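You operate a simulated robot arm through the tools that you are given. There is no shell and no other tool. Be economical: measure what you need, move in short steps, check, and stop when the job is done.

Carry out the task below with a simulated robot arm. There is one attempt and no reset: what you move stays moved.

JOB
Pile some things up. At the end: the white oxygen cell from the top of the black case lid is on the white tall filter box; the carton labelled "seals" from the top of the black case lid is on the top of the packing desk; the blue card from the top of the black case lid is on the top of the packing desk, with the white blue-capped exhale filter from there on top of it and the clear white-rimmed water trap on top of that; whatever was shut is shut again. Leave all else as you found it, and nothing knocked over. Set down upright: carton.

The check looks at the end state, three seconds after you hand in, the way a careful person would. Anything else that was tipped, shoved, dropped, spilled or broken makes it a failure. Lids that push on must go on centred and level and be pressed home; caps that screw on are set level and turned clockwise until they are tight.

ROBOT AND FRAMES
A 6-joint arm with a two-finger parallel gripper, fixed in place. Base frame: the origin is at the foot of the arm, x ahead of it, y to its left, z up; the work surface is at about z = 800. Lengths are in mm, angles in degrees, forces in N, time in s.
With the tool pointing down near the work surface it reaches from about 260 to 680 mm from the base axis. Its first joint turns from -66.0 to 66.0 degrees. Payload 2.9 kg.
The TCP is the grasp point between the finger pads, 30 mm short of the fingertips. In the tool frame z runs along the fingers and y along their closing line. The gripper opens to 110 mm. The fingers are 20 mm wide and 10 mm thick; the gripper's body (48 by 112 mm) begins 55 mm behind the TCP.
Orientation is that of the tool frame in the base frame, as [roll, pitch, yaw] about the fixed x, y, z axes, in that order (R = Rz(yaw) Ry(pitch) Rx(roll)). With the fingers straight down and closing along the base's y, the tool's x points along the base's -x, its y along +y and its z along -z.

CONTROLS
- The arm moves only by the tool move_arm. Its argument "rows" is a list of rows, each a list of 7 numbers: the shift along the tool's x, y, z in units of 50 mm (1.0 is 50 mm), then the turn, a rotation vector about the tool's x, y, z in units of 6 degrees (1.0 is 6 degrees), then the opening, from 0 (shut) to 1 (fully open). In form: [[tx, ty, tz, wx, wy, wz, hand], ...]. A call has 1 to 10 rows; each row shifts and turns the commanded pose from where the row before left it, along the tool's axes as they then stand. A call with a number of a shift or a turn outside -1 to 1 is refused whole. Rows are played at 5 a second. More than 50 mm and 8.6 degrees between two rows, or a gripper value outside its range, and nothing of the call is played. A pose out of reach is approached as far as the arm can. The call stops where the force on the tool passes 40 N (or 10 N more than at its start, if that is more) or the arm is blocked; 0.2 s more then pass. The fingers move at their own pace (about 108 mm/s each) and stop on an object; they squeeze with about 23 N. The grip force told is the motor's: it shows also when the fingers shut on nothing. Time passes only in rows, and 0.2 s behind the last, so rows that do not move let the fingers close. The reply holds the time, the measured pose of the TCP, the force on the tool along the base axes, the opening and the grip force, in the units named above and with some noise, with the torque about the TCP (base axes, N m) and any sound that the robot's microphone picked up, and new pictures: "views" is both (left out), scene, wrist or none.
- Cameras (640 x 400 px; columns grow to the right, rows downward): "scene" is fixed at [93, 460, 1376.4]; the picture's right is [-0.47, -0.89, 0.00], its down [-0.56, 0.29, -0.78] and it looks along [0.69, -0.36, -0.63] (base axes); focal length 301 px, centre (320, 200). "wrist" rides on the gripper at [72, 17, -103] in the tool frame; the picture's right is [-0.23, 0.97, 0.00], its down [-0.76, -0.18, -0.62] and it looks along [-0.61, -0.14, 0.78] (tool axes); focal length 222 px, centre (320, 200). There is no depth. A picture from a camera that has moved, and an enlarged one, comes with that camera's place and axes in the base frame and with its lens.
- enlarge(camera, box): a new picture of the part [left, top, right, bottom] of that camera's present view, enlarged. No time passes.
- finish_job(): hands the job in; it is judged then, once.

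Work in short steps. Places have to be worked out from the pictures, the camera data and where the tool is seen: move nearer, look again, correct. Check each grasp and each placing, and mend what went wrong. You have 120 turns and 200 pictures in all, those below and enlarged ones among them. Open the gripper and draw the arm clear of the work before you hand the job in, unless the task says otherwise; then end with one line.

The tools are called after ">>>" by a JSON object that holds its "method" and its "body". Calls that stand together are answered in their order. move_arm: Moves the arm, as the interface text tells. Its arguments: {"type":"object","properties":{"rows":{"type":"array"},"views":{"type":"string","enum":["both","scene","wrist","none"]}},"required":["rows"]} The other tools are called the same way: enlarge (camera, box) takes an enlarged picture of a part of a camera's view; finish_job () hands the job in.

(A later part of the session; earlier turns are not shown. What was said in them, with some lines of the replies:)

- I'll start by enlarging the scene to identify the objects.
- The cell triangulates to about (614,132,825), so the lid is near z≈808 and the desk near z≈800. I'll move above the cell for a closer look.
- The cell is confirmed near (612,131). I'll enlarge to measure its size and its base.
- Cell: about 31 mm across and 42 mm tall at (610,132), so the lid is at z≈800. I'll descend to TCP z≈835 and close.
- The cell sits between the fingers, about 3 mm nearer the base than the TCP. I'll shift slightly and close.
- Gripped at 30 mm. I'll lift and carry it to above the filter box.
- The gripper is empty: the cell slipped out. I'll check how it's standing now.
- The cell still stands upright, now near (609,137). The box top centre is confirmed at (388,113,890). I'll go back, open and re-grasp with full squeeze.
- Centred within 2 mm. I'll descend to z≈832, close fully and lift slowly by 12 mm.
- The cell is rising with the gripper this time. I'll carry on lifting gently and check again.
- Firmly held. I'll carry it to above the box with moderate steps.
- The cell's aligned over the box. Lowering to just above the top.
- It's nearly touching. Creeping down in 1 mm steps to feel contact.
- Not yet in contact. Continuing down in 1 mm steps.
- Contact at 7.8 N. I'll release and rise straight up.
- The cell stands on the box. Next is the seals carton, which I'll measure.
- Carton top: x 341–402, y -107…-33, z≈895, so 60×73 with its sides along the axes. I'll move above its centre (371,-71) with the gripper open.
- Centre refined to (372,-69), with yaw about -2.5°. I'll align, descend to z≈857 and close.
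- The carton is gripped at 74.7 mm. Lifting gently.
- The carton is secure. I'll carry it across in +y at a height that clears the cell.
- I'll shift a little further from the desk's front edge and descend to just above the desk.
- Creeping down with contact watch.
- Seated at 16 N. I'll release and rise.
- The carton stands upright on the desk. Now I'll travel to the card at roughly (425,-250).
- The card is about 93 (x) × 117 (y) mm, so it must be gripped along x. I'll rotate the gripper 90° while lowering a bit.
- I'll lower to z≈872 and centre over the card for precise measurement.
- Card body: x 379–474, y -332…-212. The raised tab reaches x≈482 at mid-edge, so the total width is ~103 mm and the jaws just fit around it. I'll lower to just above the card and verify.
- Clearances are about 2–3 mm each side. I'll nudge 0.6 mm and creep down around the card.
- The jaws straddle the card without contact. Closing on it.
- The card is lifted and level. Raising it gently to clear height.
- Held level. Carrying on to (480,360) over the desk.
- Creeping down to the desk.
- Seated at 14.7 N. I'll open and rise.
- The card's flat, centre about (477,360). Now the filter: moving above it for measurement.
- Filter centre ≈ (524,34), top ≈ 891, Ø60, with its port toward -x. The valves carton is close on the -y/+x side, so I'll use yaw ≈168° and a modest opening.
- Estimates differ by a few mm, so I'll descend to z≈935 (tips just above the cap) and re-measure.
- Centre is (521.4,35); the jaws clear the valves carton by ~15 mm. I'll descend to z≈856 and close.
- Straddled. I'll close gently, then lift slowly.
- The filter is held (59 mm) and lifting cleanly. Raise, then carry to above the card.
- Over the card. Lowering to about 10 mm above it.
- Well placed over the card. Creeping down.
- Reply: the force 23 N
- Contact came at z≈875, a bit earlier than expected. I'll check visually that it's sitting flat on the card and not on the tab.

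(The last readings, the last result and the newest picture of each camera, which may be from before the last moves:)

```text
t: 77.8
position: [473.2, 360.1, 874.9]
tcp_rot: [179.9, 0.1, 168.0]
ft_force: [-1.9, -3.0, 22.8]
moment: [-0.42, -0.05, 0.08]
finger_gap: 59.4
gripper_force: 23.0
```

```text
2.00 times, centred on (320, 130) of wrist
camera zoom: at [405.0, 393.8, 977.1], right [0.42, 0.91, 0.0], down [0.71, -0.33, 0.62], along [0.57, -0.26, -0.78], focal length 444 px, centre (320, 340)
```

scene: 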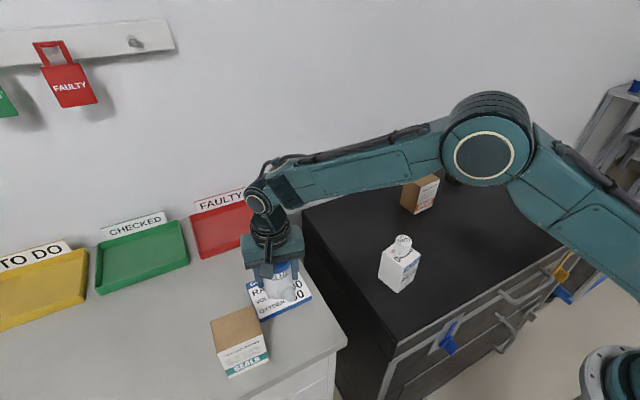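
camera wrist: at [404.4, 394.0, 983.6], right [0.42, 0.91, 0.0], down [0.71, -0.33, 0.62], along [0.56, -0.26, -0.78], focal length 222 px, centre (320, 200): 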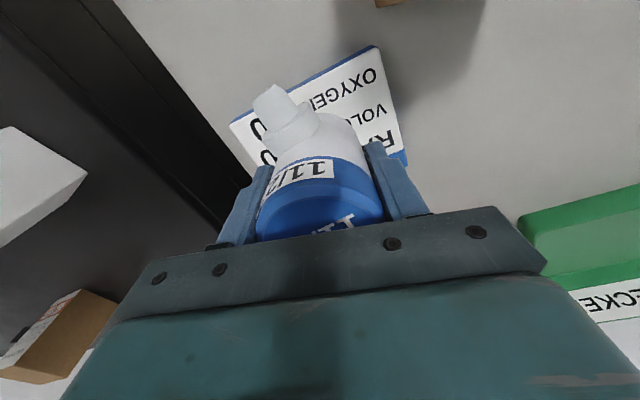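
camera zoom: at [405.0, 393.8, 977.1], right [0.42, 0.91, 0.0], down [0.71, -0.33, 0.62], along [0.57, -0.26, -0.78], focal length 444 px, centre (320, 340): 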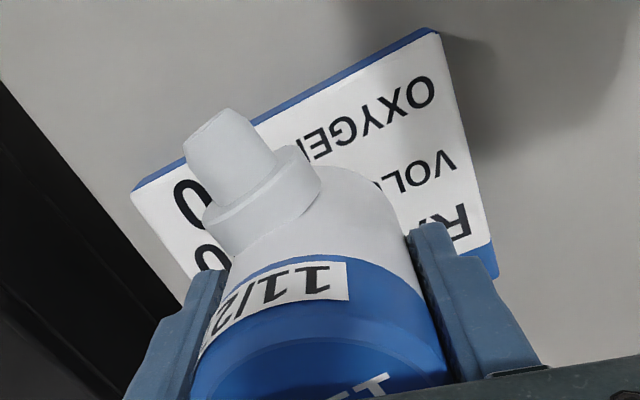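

The card is ~17 mm thick, so the contact height fits, and the filter sits flat clear of the tab. Releasing.

>>> {"method": "move_arm", "body": {"rows": [[0, 0, -0.02, 0, 0, 0, 0.6], [0, 0, 0, 0, 0, 0, 0.75], [0, 0, 0, 0, 0, 0, 0.75], [0, 0, -0.3, 0, 0, 0, 0.75], [0, 0, -0.7, 0, 0, 0, 0.75], [0, 0, -0.9, 0, 0, 0, 0.75], [0, 0, -0.9, 0, 0, 0, 0.75], [0, 0, 0, 0, 0, 0, 0.75]]}}

>>> {"method": "enlarge", "body": {"camera": "scene", "box": [230, 240, 330, 340]}}

>>> {"method": "enlarge", "body": {"camera": "wrist", "box": [200, 30, 440, 230]}}

```text
t: 79.6
position: [470.5, 359.9, 1013.8]
tcp_rot: [180.0, 0.0, 167.9]
ft_force: [0.2, 0.3, -0.5]
moment: [-0.01, -0.01, 0.0]
finger_gap: 82.2
gripper_force: 0.1
camera wrist: at [403.7, 394.0, 1116.6], right [0.42, 0.91, 0.0], down [0.71, -0.33, 0.62], along [0.56, -0.26, -0.78], focal length 222 px, centre (320, 200)
```

scene: 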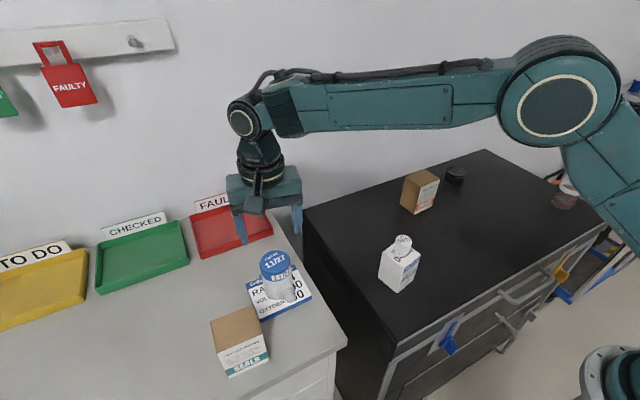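
wrist: 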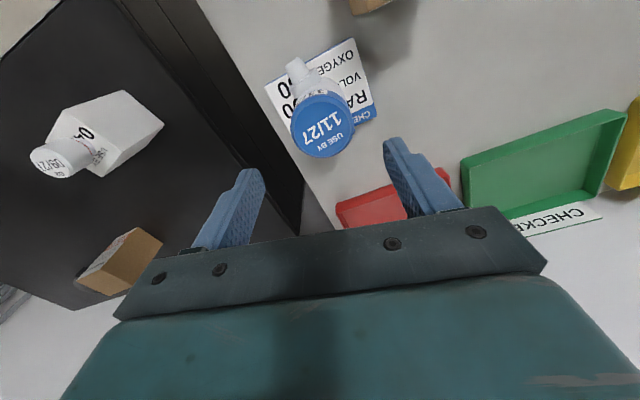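

```text
4.00 times, centred on (280, 290) of scene
camera zoom: at [93.0, 460.0, 1376.4], right [-0.47, -0.89, 0.0], down [-0.56, 0.29, -0.78], along [0.69, -0.36, -0.63], focal length 1206 px, centre (480, -160)
```

zoom: 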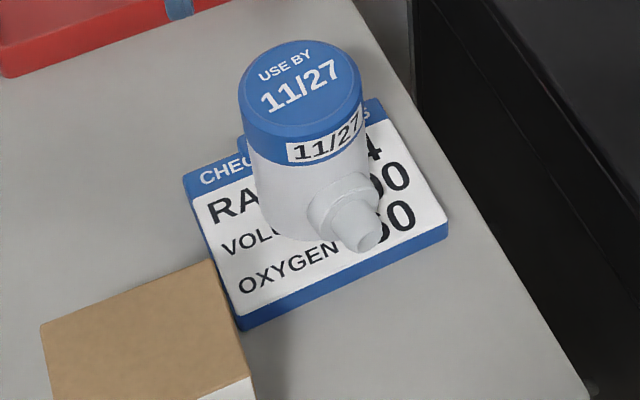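

```text
2.00 times, centred on (320, 130) of wrist
camera zoom: at [403.7, 394.0, 1116.6], right [0.42, 0.91, 0.0], down [0.71, -0.33, 0.62], along [0.56, -0.26, -0.78], focal length 444 px, centre (320, 340)
```

zoom: 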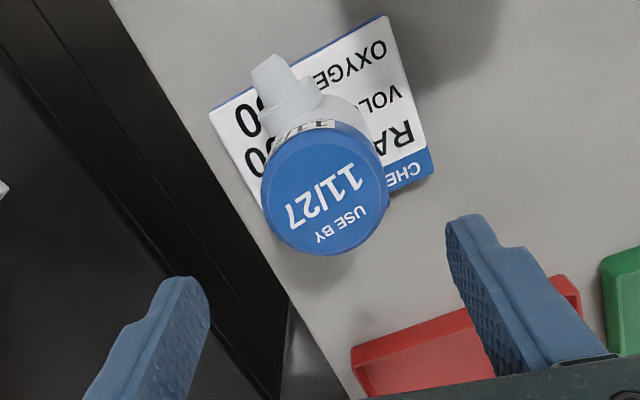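

The filter's upright on the card, cap centre ≈ (472,362), top ≈ 909. Now travelling to the water trap near (366,-505).

>>> {"method": "move_arm", "body": {"rows": [[-0.092, -0.943, 0, 0, 0, 0, 0.9], [-0.092, -0.943, 0, 0, 0, 0, 0.9], [-0.092, -0.943, 0, 0, 0, 0, 0.9], [-0.092, -0.943, 0, 0, 0, 0, 0.9], [-0.092, -0.943, 0, 0, 0, 0, 0.9], [-0.092, -0.943, 0, 0, 0, 0, 0.9], [-0.092, -0.943, 0, 0, 0, 0, 0.9], [-0.092, -0.943, 0, 0, 0, 0, 0.9], [-0.092, -0.943, 0, 0, 0, 0, 0.9], [-0.092, -0.943, 0, 0, 0, 0, 0.9]], "views": "none"}}

>>> {"method": "move_arm", "body": {"rows": [[-0.092, -0.943, 0, 0, 0, 0, 0.9], [-0.092, -0.943, 0, 0, 0, 0, 0.9], [-0.092, -0.943, 0, 0, 0, 0, 0.9], [-0.092, -0.943, 0, 0, 0, 0, 0.9], [-0.092, -0.943, 0, 0, 0, 0, 0.9], [-0.092, -0.943, 0, 0, 0, 0, 0.9], [-0.092, -0.943, 0, 0, 0, 0, 0.9], [0, 0, 0, 0, 0, 0, 0.9]]}}

```text
t: 81.8
position: [419.4, -110.5, 1013.3]
tcp_rot: [-180.0, -0.1, 167.9]
ft_force: [-0.2, 0.3, 0.2]
moment: [0.02, 0.0, 0.02]
finger_gap: 99.2
gripper_force: 0.1
```

```text
t: 83.6
position: [379.7, -439.5, 1013.4]
tcp_rot: [180.0, 0.0, 168.0]
ft_force: [-0.6, -0.2, -0.2]
moment: [-0.04, 0.03, -0.01]
finger_gap: 99.0
gripper_force: 0.1
camera wrist: at [313.2, -406.0, 1117.3], right [0.42, 0.91, 0.0], down [0.71, -0.33, 0.62], along [0.56, -0.26, -0.78], focal length 222 px, centre (320, 200)
```

scene: 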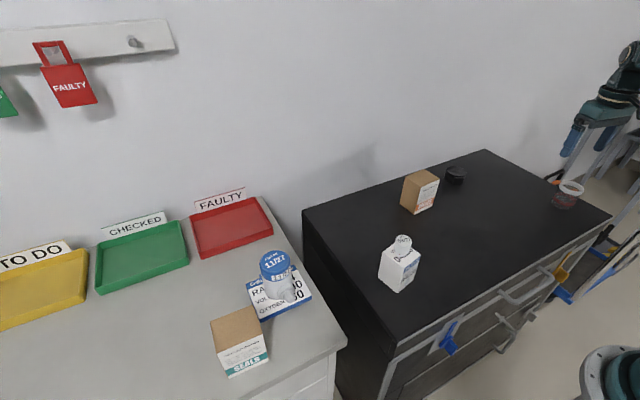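
wrist: 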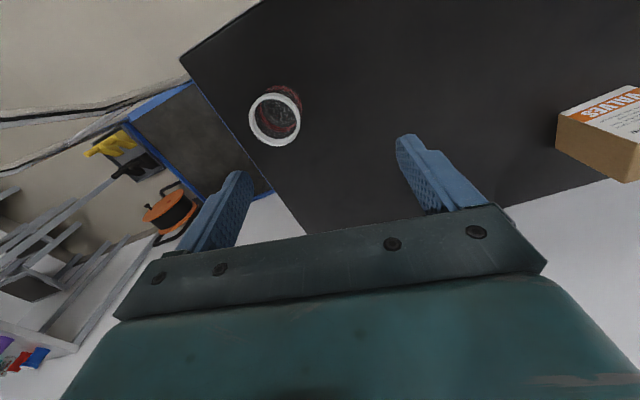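

>>> {"method": "enlarge", "body": {"camera": "wrist", "box": [210, 60, 350, 180]}}

>>> {"method": "enlarge", "body": {"camera": "scene", "box": [530, 150, 610, 230]}}

>>> {"method": "enlarge", "body": {"camera": "scene", "box": [300, 140, 460, 300]}}

```text
3.33 times, centred on (280, 120) of wrist
camera zoom: at [313.2, -406.0, 1117.3], right [0.42, 0.91, 0.0], down [0.71, -0.33, 0.62], along [0.56, -0.26, -0.78], focal length 740 px, centre (453, 467)
```

zoom: 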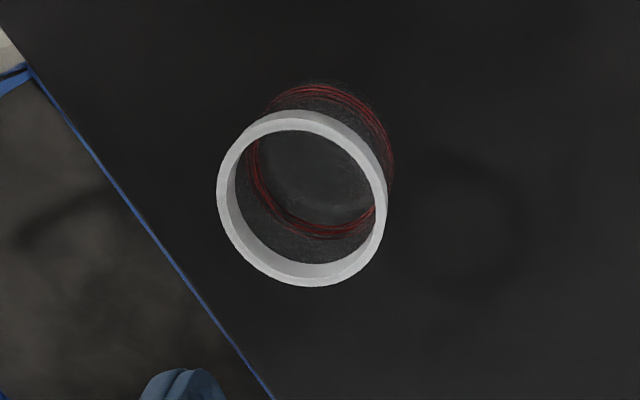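

```text
5.00 times, centred on (570, 190) of scene
camera zoom: at [93.1, 459.9, 1376.4], right [-0.47, -0.89, 0.0], down [-0.56, 0.29, -0.78], along [0.69, -0.36, -0.63], focal length 1507 px, centre (-930, 250)
```

zoom: 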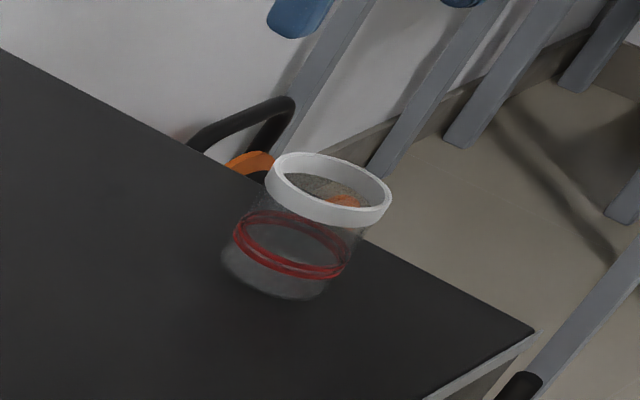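

```text
2.50 times, centred on (380, 220) of scene
camera zoom: at [93.1, 459.9, 1376.4], right [-0.47, -0.89, 0.0], down [-0.56, 0.29, -0.78], along [0.69, -0.36, -0.63], focal length 754 px, centre (170, 150)
```

zoom: 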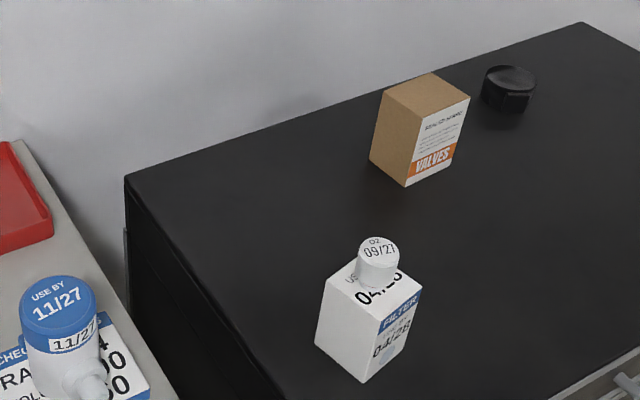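

The valves carton hasn't moved. The trap rim centre is at (366,-486), z≈870, Ø≈58. Moving above it and part-way down.

>>> {"method": "move_arm", "body": {"rows": [[0.07, -0.95, 0, 0, 0, 0, 0.9], [0, 0, 0.8, 0, 0, 0, 0.9], [0, 0, 0.8, 0, 0, 0, 0.9], [0, 0, 0.3, 0, 0, 0, 0.9], [0, 0, 0, 0, 0, 0, 0.9]]}}

>>> {"method": "enlarge", "body": {"camera": "wrist", "box": [200, 60, 460, 240]}}

```text
t: 84.8
position: [367.9, -485.4, 918.0]
tcp_rot: [-180.0, 0.0, 168.0]
ft_force: [-0.3, 0.6, 0.1]
moment: [0.02, 0.01, 0.05]
finger_gap: 99.0
gripper_force: 0.0
camera wrist: at [300.5, -452.0, 1021.7], right [0.42, 0.91, 0.0], down [0.71, -0.33, 0.62], along [0.56, -0.26, -0.78], focal length 222 px, centre (320, 200)
```

scene: 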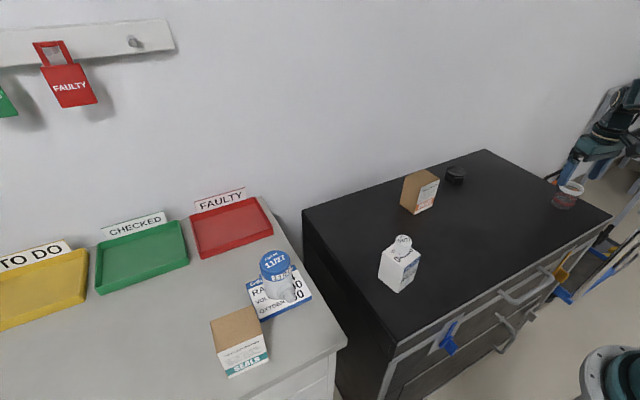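
wrist: 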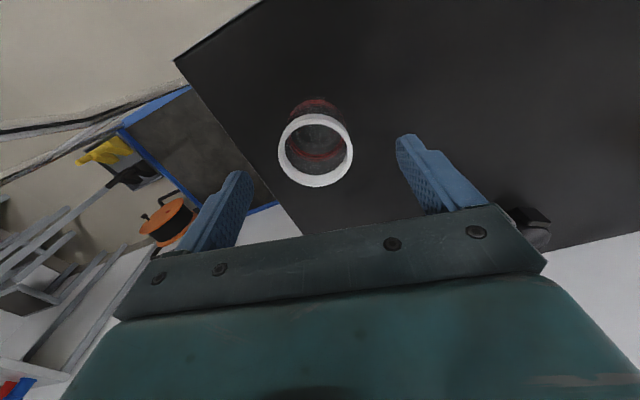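

```text
2.22 times, centred on (330, 150) of wrist
camera zoom: at [300.5, -452.0, 1021.7], right [0.42, 0.91, 0.0], down [0.71, -0.33, 0.62], along [0.56, -0.26, -0.78], focal length 494 px, centre (298, 311)
```

zoom: 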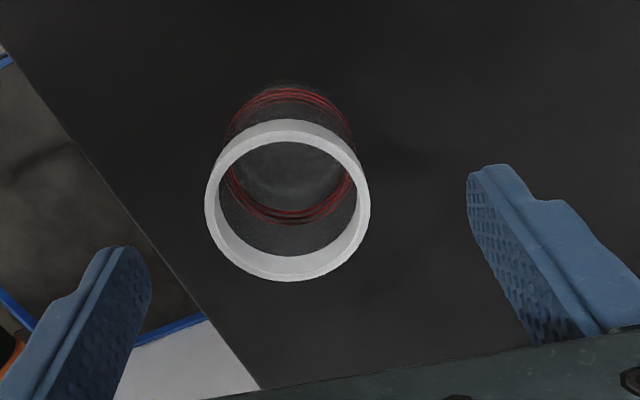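

Centred within 2 mm. Descending to z≈845, closing gently and lifting slowly.

>>> {"method": "move_arm", "body": {"rows": [[0.035, -0.01, 0.6, 0, 0, 0, 0.9], [0, 0, 0.6, 0, 0, 0, 0.8], [0, 0, 0.26, 0, 0, 0, 0.75], [0, 0, 0, 0, 0, 0, 0.65], [0, 0, 0, 0, 0, 0, 0.5], [0, 0, 0, 0, 0, 0, 0.2], [0, 0, 0, 0, 0, 0, 0], [0, 0, 0, 0, 0, 0, 0]]}}

>>> {"method": "enlarge", "body": {"camera": "wrist", "box": [200, 60, 460, 240]}}

```text
t: 86.6
position: [366.2, -486.8, 843.2]
tcp_rot: [179.9, 0.0, 168.0]
ft_force: [0.3, 0.5, 0.1]
moment: [-0.03, -0.05, -0.01]
finger_gap: 49.5
gripper_force: 23.2
camera wrist: at [298.6, -452.5, 947.7], right [0.42, 0.91, 0.0], down [0.71, -0.33, 0.62], along [0.56, -0.26, -0.78], focal length 222 px, centre (320, 200)
```

scene: 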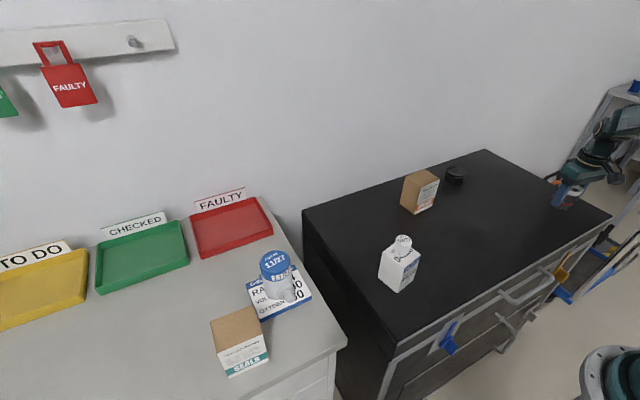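
wrist: 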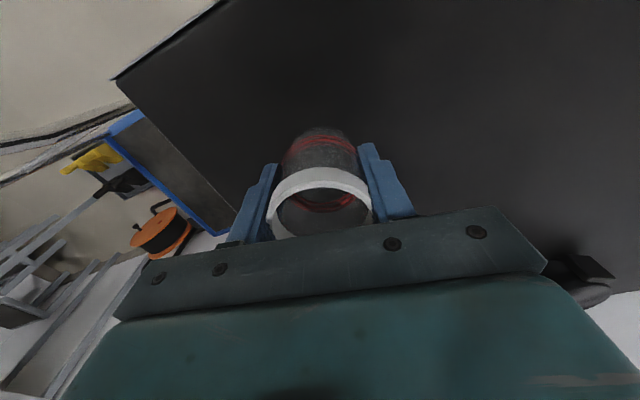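

```text
2.22 times, centred on (330, 150) of wrist
camera zoom: at [298.6, -452.5, 947.7], right [0.42, 0.91, 0.0], down [0.71, -0.33, 0.62], along [0.56, -0.26, -0.78], focal length 494 px, centre (298, 311)
```

zoom: 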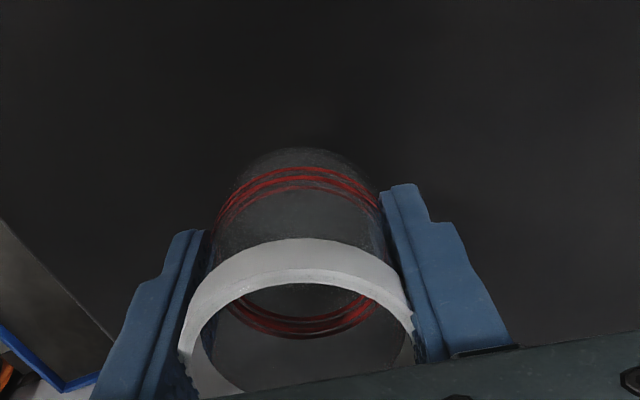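

The fingers hold the body at 49.5 mm. Lifting slowly.

>>> {"method": "move_arm", "body": {"rows": [[0, 0, -0.06, 0, 0, 0, 0], [0, 0, -0.06, 0, 0, 0, 0], [0, 0, -0.1, 0, 0, 0, 0], [0, 0, -0.15, 0, 0, 0, 0], [0, 0, -0.25, 0, 0, 0, 0], [0, 0, -0.25, 0, 0, 0, 0], [0, 0, -0.15, 0, 0, 0, 0]]}}

>>> {"method": "enlarge", "body": {"camera": "wrist", "box": [200, 60, 460, 240]}}

>>> {"method": "enlarge", "body": {"camera": "scene", "box": [520, 120, 620, 220]}}

```text
t: 88.2
position: [365.5, -485.6, 896.6]
tcp_rot: [-180.0, 0.0, 167.9]
ft_force: [-0.1, -0.5, -0.8]
moment: [-0.01, 0.0, 0.01]
finger_gap: 49.4
gripper_force: 22.7
camera wrist: at [299.3, -452.3, 999.4], right [0.42, 0.91, 0.0], down [0.71, -0.33, 0.62], along [0.56, -0.26, -0.78], focal length 222 px, centre (320, 200)
```

scene: 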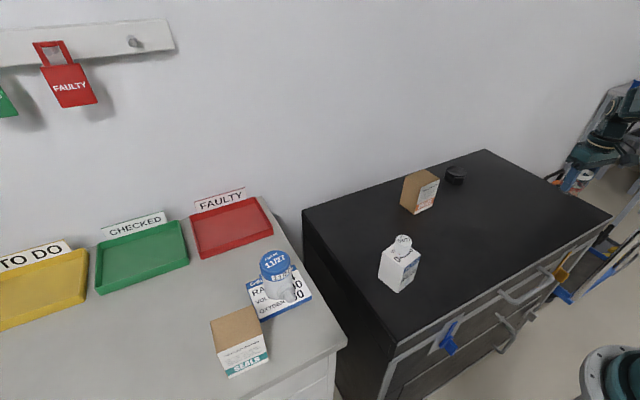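
wrist: 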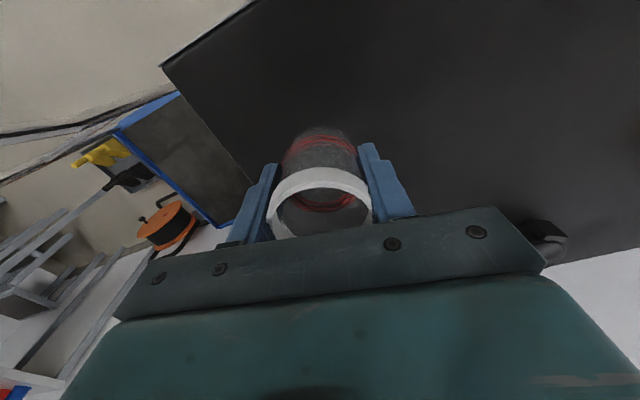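

```text
2.22 times, centred on (330, 150) of wrist
camera zoom: at [299.3, -452.3, 999.4], right [0.42, 0.91, 0.0], down [0.71, -0.33, 0.62], along [0.56, -0.26, -0.78], focal length 494 px, centre (298, 311)
```

zoom: 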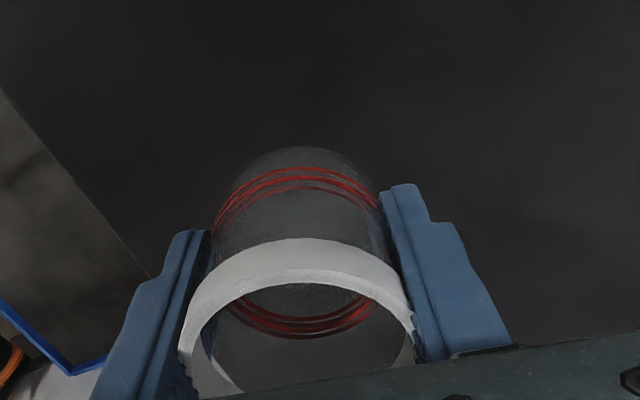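

```text
4.00 times, centred on (570, 170) of scene
camera zoom: at [93.0, 460.0, 1376.4], right [-0.47, -0.89, 0.0], down [-0.56, 0.29, -0.78], along [0.69, -0.36, -0.63], focal length 1206 px, centre (-680, 320)
```

zoom: 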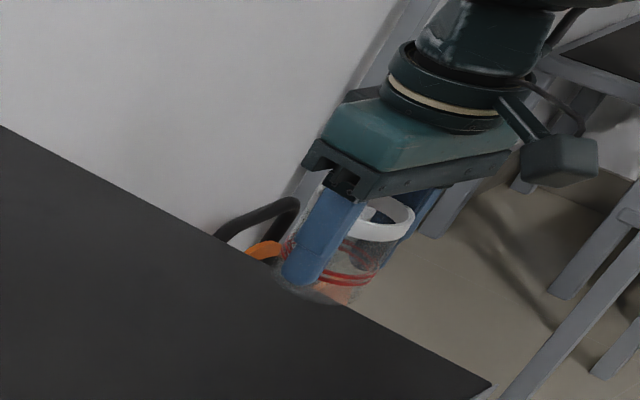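

The trap is securely held. Raising to travel height.

>>> {"method": "move_arm", "body": {"rows": [[0, 0, -0.15, 0, 0, 0, 0], [0, 0, -0.3, 0, 0, 0, 0], [0, 0, -0.4, 0, 0, 0, 0], [0, 0, -0.45, 0, 0, 0, 0], [0, 0, -0.45, 0, 0, 0, 0], [0, 0, -0.4, 0, 0, 0, 0], [0, 0, -0.25, 0, 0, 0, 0], [0.01, 0.15, -0.1, 0, 0, 0, 0], [0.03, 0.35, 0, 0, 0, 0, 0], [0.05, 0.55, 0, 0, 0, 0, 0]], "views": "none"}}

>>> {"method": "move_arm", "body": {"rows": [[0.068, 0.7, 0, 0, 0, 0, 0], [0.068, 0.8, 0, 0, 0, 0, 0], [0.068, 0.8, 0, 0, 0, 0, 0], [0.068, 0.8, 0, 0, 0, 0, 0], [0.068, 0.8, 0, 0, 0, 0, 0], [0.068, 0.8, 0, 0, 0, 0, 0], [0.068, 0.8, 0, 0, 0, 0, 0], [0.068, 0.8, 0, 0, 0, 0, 0], [0.068, 0.8, 0, 0, 0, 0, 0], [0.068, 0.8, 0, 0, 0, 0, 0]], "views": "wrist"}}

```text
t: 90.4
position: [372.6, -432.3, 1020.4]
tcp_rot: [180.0, 0.0, 168.1]
ft_force: [0.3, -0.1, -0.4]
moment: [-0.01, 0.04, 0.0]
finger_gap: 49.5
gripper_force: 22.8
```

```text
t: 92.6
position: [422.6, -38.6, 1021.3]
tcp_rot: [179.9, 0.0, 168.0]
ft_force: [0.3, -0.3, 0.0]
moment: [-0.01, -0.01, 0.01]
finger_gap: 49.8
gripper_force: 22.8
camera wrist: at [355.3, -5.3, 1125.2], right [0.43, 0.91, 0.0], down [0.71, -0.33, 0.62], along [0.56, -0.27, -0.78], focal length 222 px, centre (320, 200)
```

wrist: 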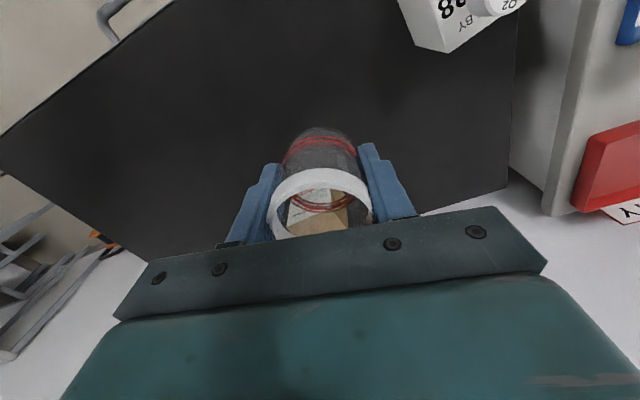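

Still firm. Continuing to above the filter at (472,362).

>>> {"method": "move_arm", "body": {"rows": [[0.07, 0.85, 0, 0, 0, 0, 0], [0.07, 0.95, 0, 0, 0, 0, 0], [0.07, 0.95, 0, 0, 0, 0, 0], [0.07, 0.95, 0, 0, 0, 0, 0], [0.07, 0.95, 0, 0, 0, 0, 0], [0.07, 0.95, 0, 0, 0, 0, 0], [0.07, 0.9, 0, 0, 0, 0, 0], [0.07, 0.75, 0, 0, 0, 0, 0], [0.07, 0.5, 0, 0, 0, 0, 0], [0.07, 0.29, 0, 0, 0, 0, 0]]}}

>>> {"method": "move_arm", "body": {"rows": [[0, 0, 0.2, 0, 0, 0, 0], [0, 0, 0.4, 0, 0, 0, 0], [0, 0, 0.3, 0, 0, 0, 0], [0, 0, 0.1, 0, 0, 0, 0], [0, 0, 0, 0, 0, 0, 0]]}}

>>> {"method": "enlarge", "body": {"camera": "wrist", "box": [200, 60, 460, 240]}}

>>> {"method": "enlarge", "body": {"camera": "scene", "box": [220, 210, 330, 320]}}

```text
t: 94.8
position: [472.4, 361.7, 1020.5]
tcp_rot: [-180.0, 0.0, 168.0]
ft_force: [-0.2, -0.3, -0.5]
moment: [0.03, -0.02, 0.01]
finger_gap: 49.3
gripper_force: 22.7
camera wrist: at [404.2, 394.8, 1123.6], right [0.42, 0.91, 0.0], down [0.71, -0.33, 0.62], along [0.56, -0.26, -0.78], focal length 222 px, centre (320, 200)
```

scene: 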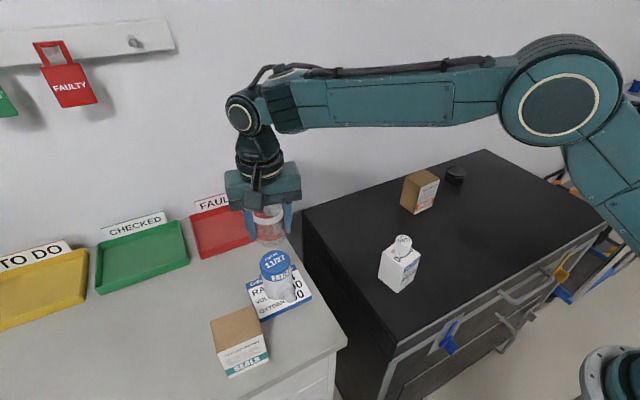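
wrist: 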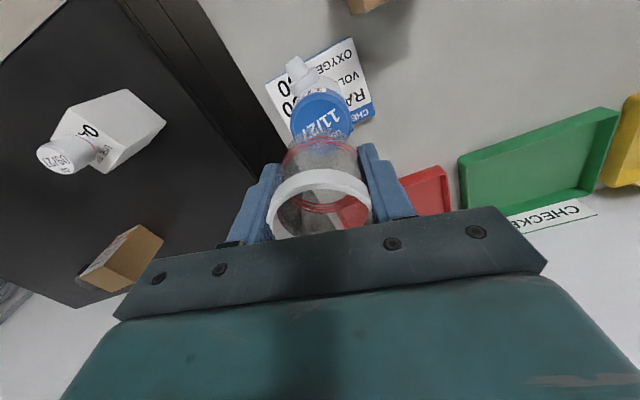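

```text
t: 96.0
position: [471.3, 361.5, 970.7]
tcp_rot: [-179.9, 0.0, 167.9]
ft_force: [0.5, -0.8, -0.9]
moment: [-0.01, -0.05, -0.02]
finger_gap: 49.7
gripper_force: 22.8
camera wrist: at [404.6, 394.8, 1074.5], right [0.42, 0.91, 0.0], down [0.71, -0.33, 0.62], along [0.56, -0.26, -0.78], focal length 222 px, centre (320, 200)
```

scene: 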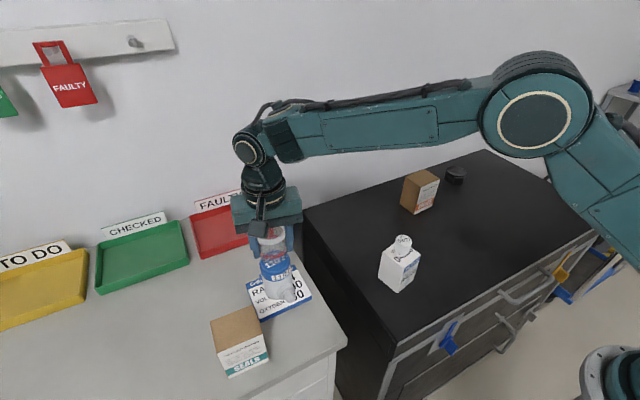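
wrist: 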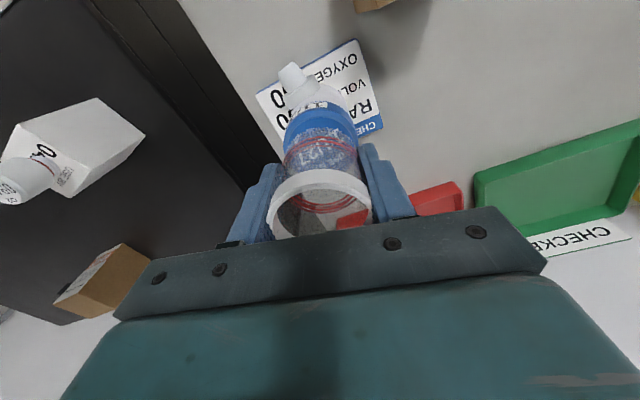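

```text
2.22 times, centred on (330, 150) of wrist
camera zoom: at [404.6, 394.8, 1074.5], right [0.42, 0.91, 0.0], down [0.71, -0.33, 0.62], along [0.56, -0.26, -0.78], focal length 494 px, centre (298, 311)
```

zoom: 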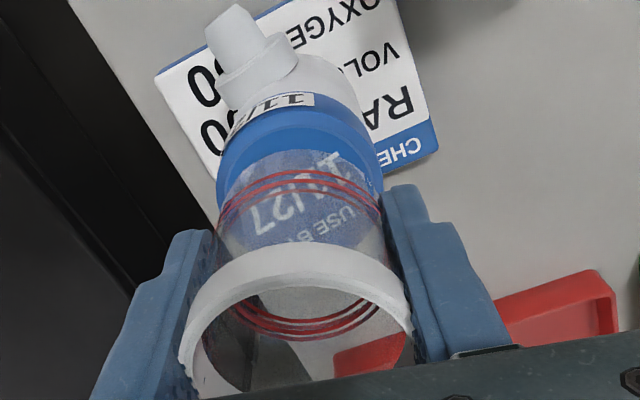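

```text
3.64 times, centred on (275, 265) of scene
camera zoom: at [93.1, 460.0, 1376.4], right [-0.47, -0.89, 0.0], down [-0.56, 0.29, -0.78], along [0.69, -0.36, -0.63], focal length 1096 px, centre (484, -36)
```

zoom: 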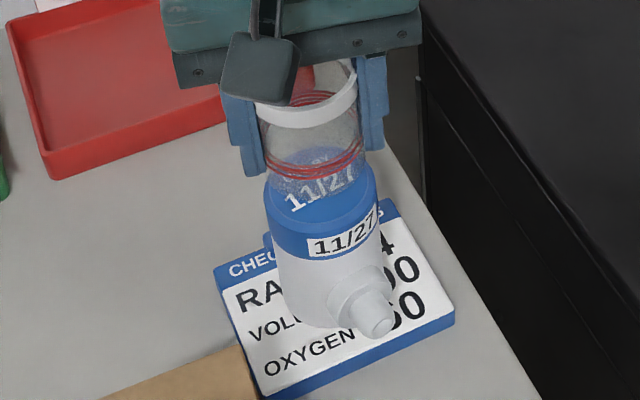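

Aligned above the cap with ~18 mm to go. Lowering.

>>> {"method": "move_arm", "body": {"rows": [[0, 0, 0.12, 0, 0, 0, 0], [0, 0, 0.1, 0, 0, 0, 0], [0, 0, 0.04, 0, 0, 0, 0], [0, 0, 0, 0, 0, 0, 0]], "views": "none"}}

>>> {"method": "enlarge", "body": {"camera": "scene", "box": [220, 210, 330, 320]}}

```text
t: 97.0
position: [471.4, 360.8, 957.4]
tcp_rot: [-180.0, 0.0, 168.0]
ft_force: [-0.6, 0.0, -0.3]
moment: [0.0, 0.0, 0.02]
finger_gap: 49.4
gripper_force: 23.0
```

```text
3.64 times, centred on (275, 265) of scene
camera zoom: at [93.0, 460.0, 1376.4], right [-0.47, -0.89, 0.0], down [-0.56, 0.29, -0.78], along [0.69, -0.36, -0.63], focal length 1096 px, centre (484, -36)
```

zoom: 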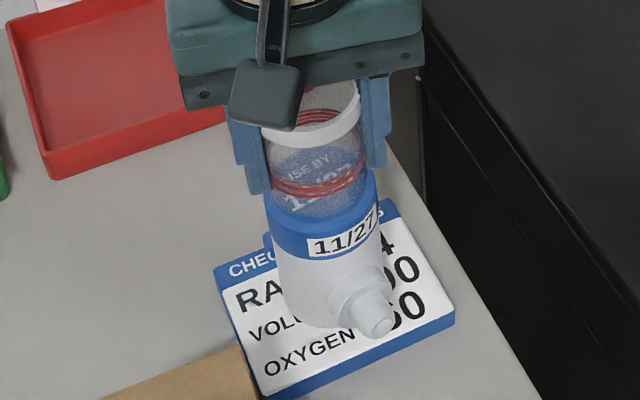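

>>> {"method": "move_arm", "body": {"rows": [[0, 0, 0.02, 0, 0, 0, 0], [0, 0, 0.02, 0, 0, 0, 0], [0, 0, 0.02, 0, 0, 0, 0], [0, 0, 0, 0, 0, 0, 0]], "views": "none"}}

```text
t: 98.0
position: [471.1, 361.1, 956.4]
tcp_rot: [179.8, 0.0, 168.0]
ft_force: [-2.4, -1.5, 10.6]
moment: [-0.15, 0.07, -0.01]
finger_gap: 49.3
gripper_force: 23.8
```

Contact at 10.6 N. Releasing and rising straight up.

>>> {"method": "move_arm", "body": {"rows": [[0, 0, 0, 0, 0, 0, 0.55], [0, 0, 0, 0, 0, 0, 0.7], [0, 0, 0, 0, 0, 0, 0.75], [0, 0, -0.2, 0, 0, 0, 0.75], [0, 0, -0.6, 0, 0, 0, 0.75], [0, 0, -0.8, 0, 0, 0, 0.75], [0, 0, -0.5, 0, 0, 0, 0.75], [0, 0, 0, 0, 0, 0, 0.75]]}}

>>> {"method": "enlarge", "body": {"camera": "scene", "box": [220, 210, 330, 320]}}

>>> {"method": "enlarge", "body": {"camera": "wrist", "box": [200, 30, 440, 230]}}

```text
t: 99.8
position: [471.9, 362.2, 1059.4]
tcp_rot: [180.0, 0.0, 168.0]
ft_force: [0.4, 0.3, -0.4]
moment: [-0.01, 0.01, 0.03]
finger_gap: 82.5
gripper_force: 0.1
camera wrist: at [404.0, 395.4, 1163.7], right [0.42, 0.91, 0.0], down [0.71, -0.33, 0.62], along [0.56, -0.26, -0.78], focal length 222 px, centre (320, 200)
```

scene: 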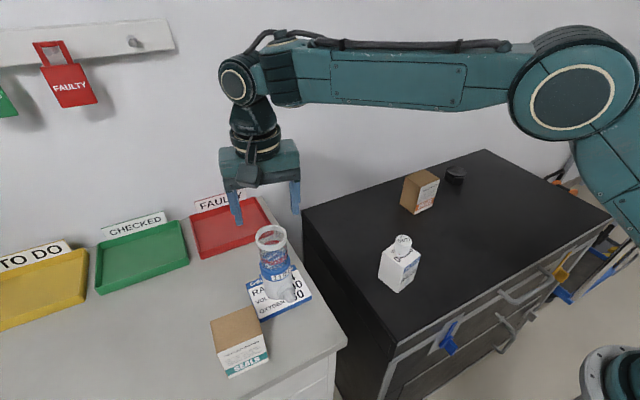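
wrist: 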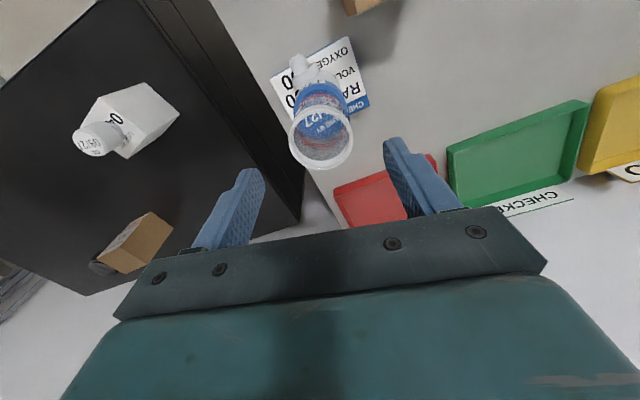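

```text
3.64 times, centred on (275, 265) of scene
camera zoom: at [93.0, 460.0, 1376.4], right [-0.47, -0.89, 0.0], down [-0.56, 0.29, -0.78], along [0.69, -0.36, -0.63], focal length 1096 px, centre (484, -36)
```

zoom: 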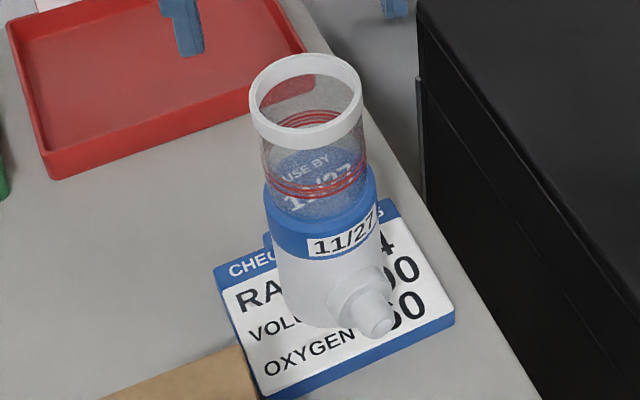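

```text
2.00 times, centred on (320, 130) of wrist
camera zoom: at [404.0, 395.4, 1163.7], right [0.42, 0.91, 0.0], down [0.71, -0.33, 0.62], along [0.56, -0.26, -0.78], focal length 444 px, centre (320, 340)
```

zoom: 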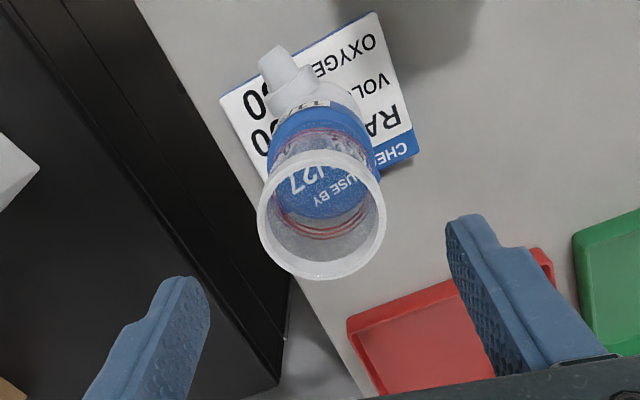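

The stack is upright and centred. I'll raise the arm, draw it clear and take a last look.

>>> {"method": "move_arm", "body": {"rows": [[0, 0, -0.8, 0, 0, 0, 1], [0, -0.9, 0, 0, 0, 0, 1], [0, -0.9, 0, 0, 0, 0, 1], [0, -0.9, 0, 0, 0, 0, 1], [0, -0.9, 0, 0, 0, 0, 1], [0, -0.9, 0, 0, 0, 0, 1], [0, -0.9, 0, 0, 0, 0, 1], [0, -0.9, 0, 0, 0, 0, 1], [0, -0.9, 0, 0, 0, 0, 1], [0, 0, 0, 0, 0, 0, 1]], "views": "scene"}}

>>> {"method": "enlarge", "body": {"camera": "scene", "box": [200, 140, 480, 390]}}

```text
t: 102.0
position: [396.4, 9.0, 1099.3]
tcp_rot: [179.9, -0.1, 168.0]
ft_force: [0.8, -0.3, 0.2]
moment: [0.01, 0.01, -0.04]
finger_gap: 109.8
gripper_force: 0.1
```

scene: 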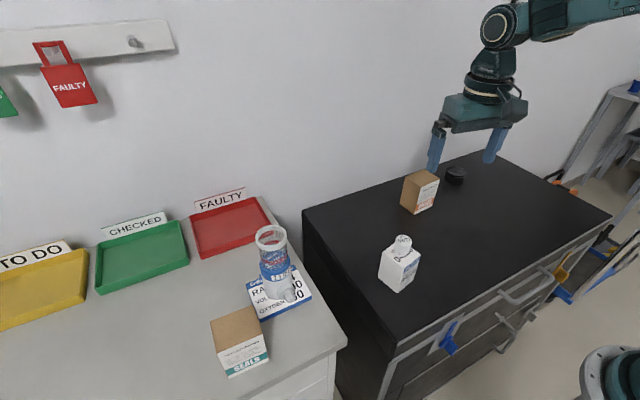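

```text
1.60 times, centred on (340, 265) of scene
camera zoom: at [93.0, 459.9, 1376.4], right [-0.47, -0.89, 0.0], down [-0.56, 0.29, -0.78], along [0.69, -0.36, -0.63], focal length 482 px, centre (288, 96)
```

zoom: 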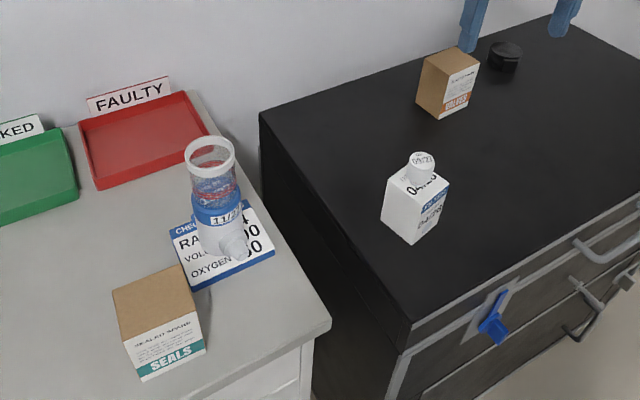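

Everything is placed, standing upright and left clear, so I'm handing in.

>>> {"method": "finish_job", "body": {}}

```text
The job is handed in.
```

I handed in the job with everything where you asked. The oxygen cell is on the tall filter box, and the seals carton is upright on the packing desk. The card, exhale filter and water trap are stacked on the desk too. The cell slipped out of the gripper on the first lift, but it stayed upright and I re-gripped it. Nothing else was knocked or moved that I could see, and nothing was opened along the way.
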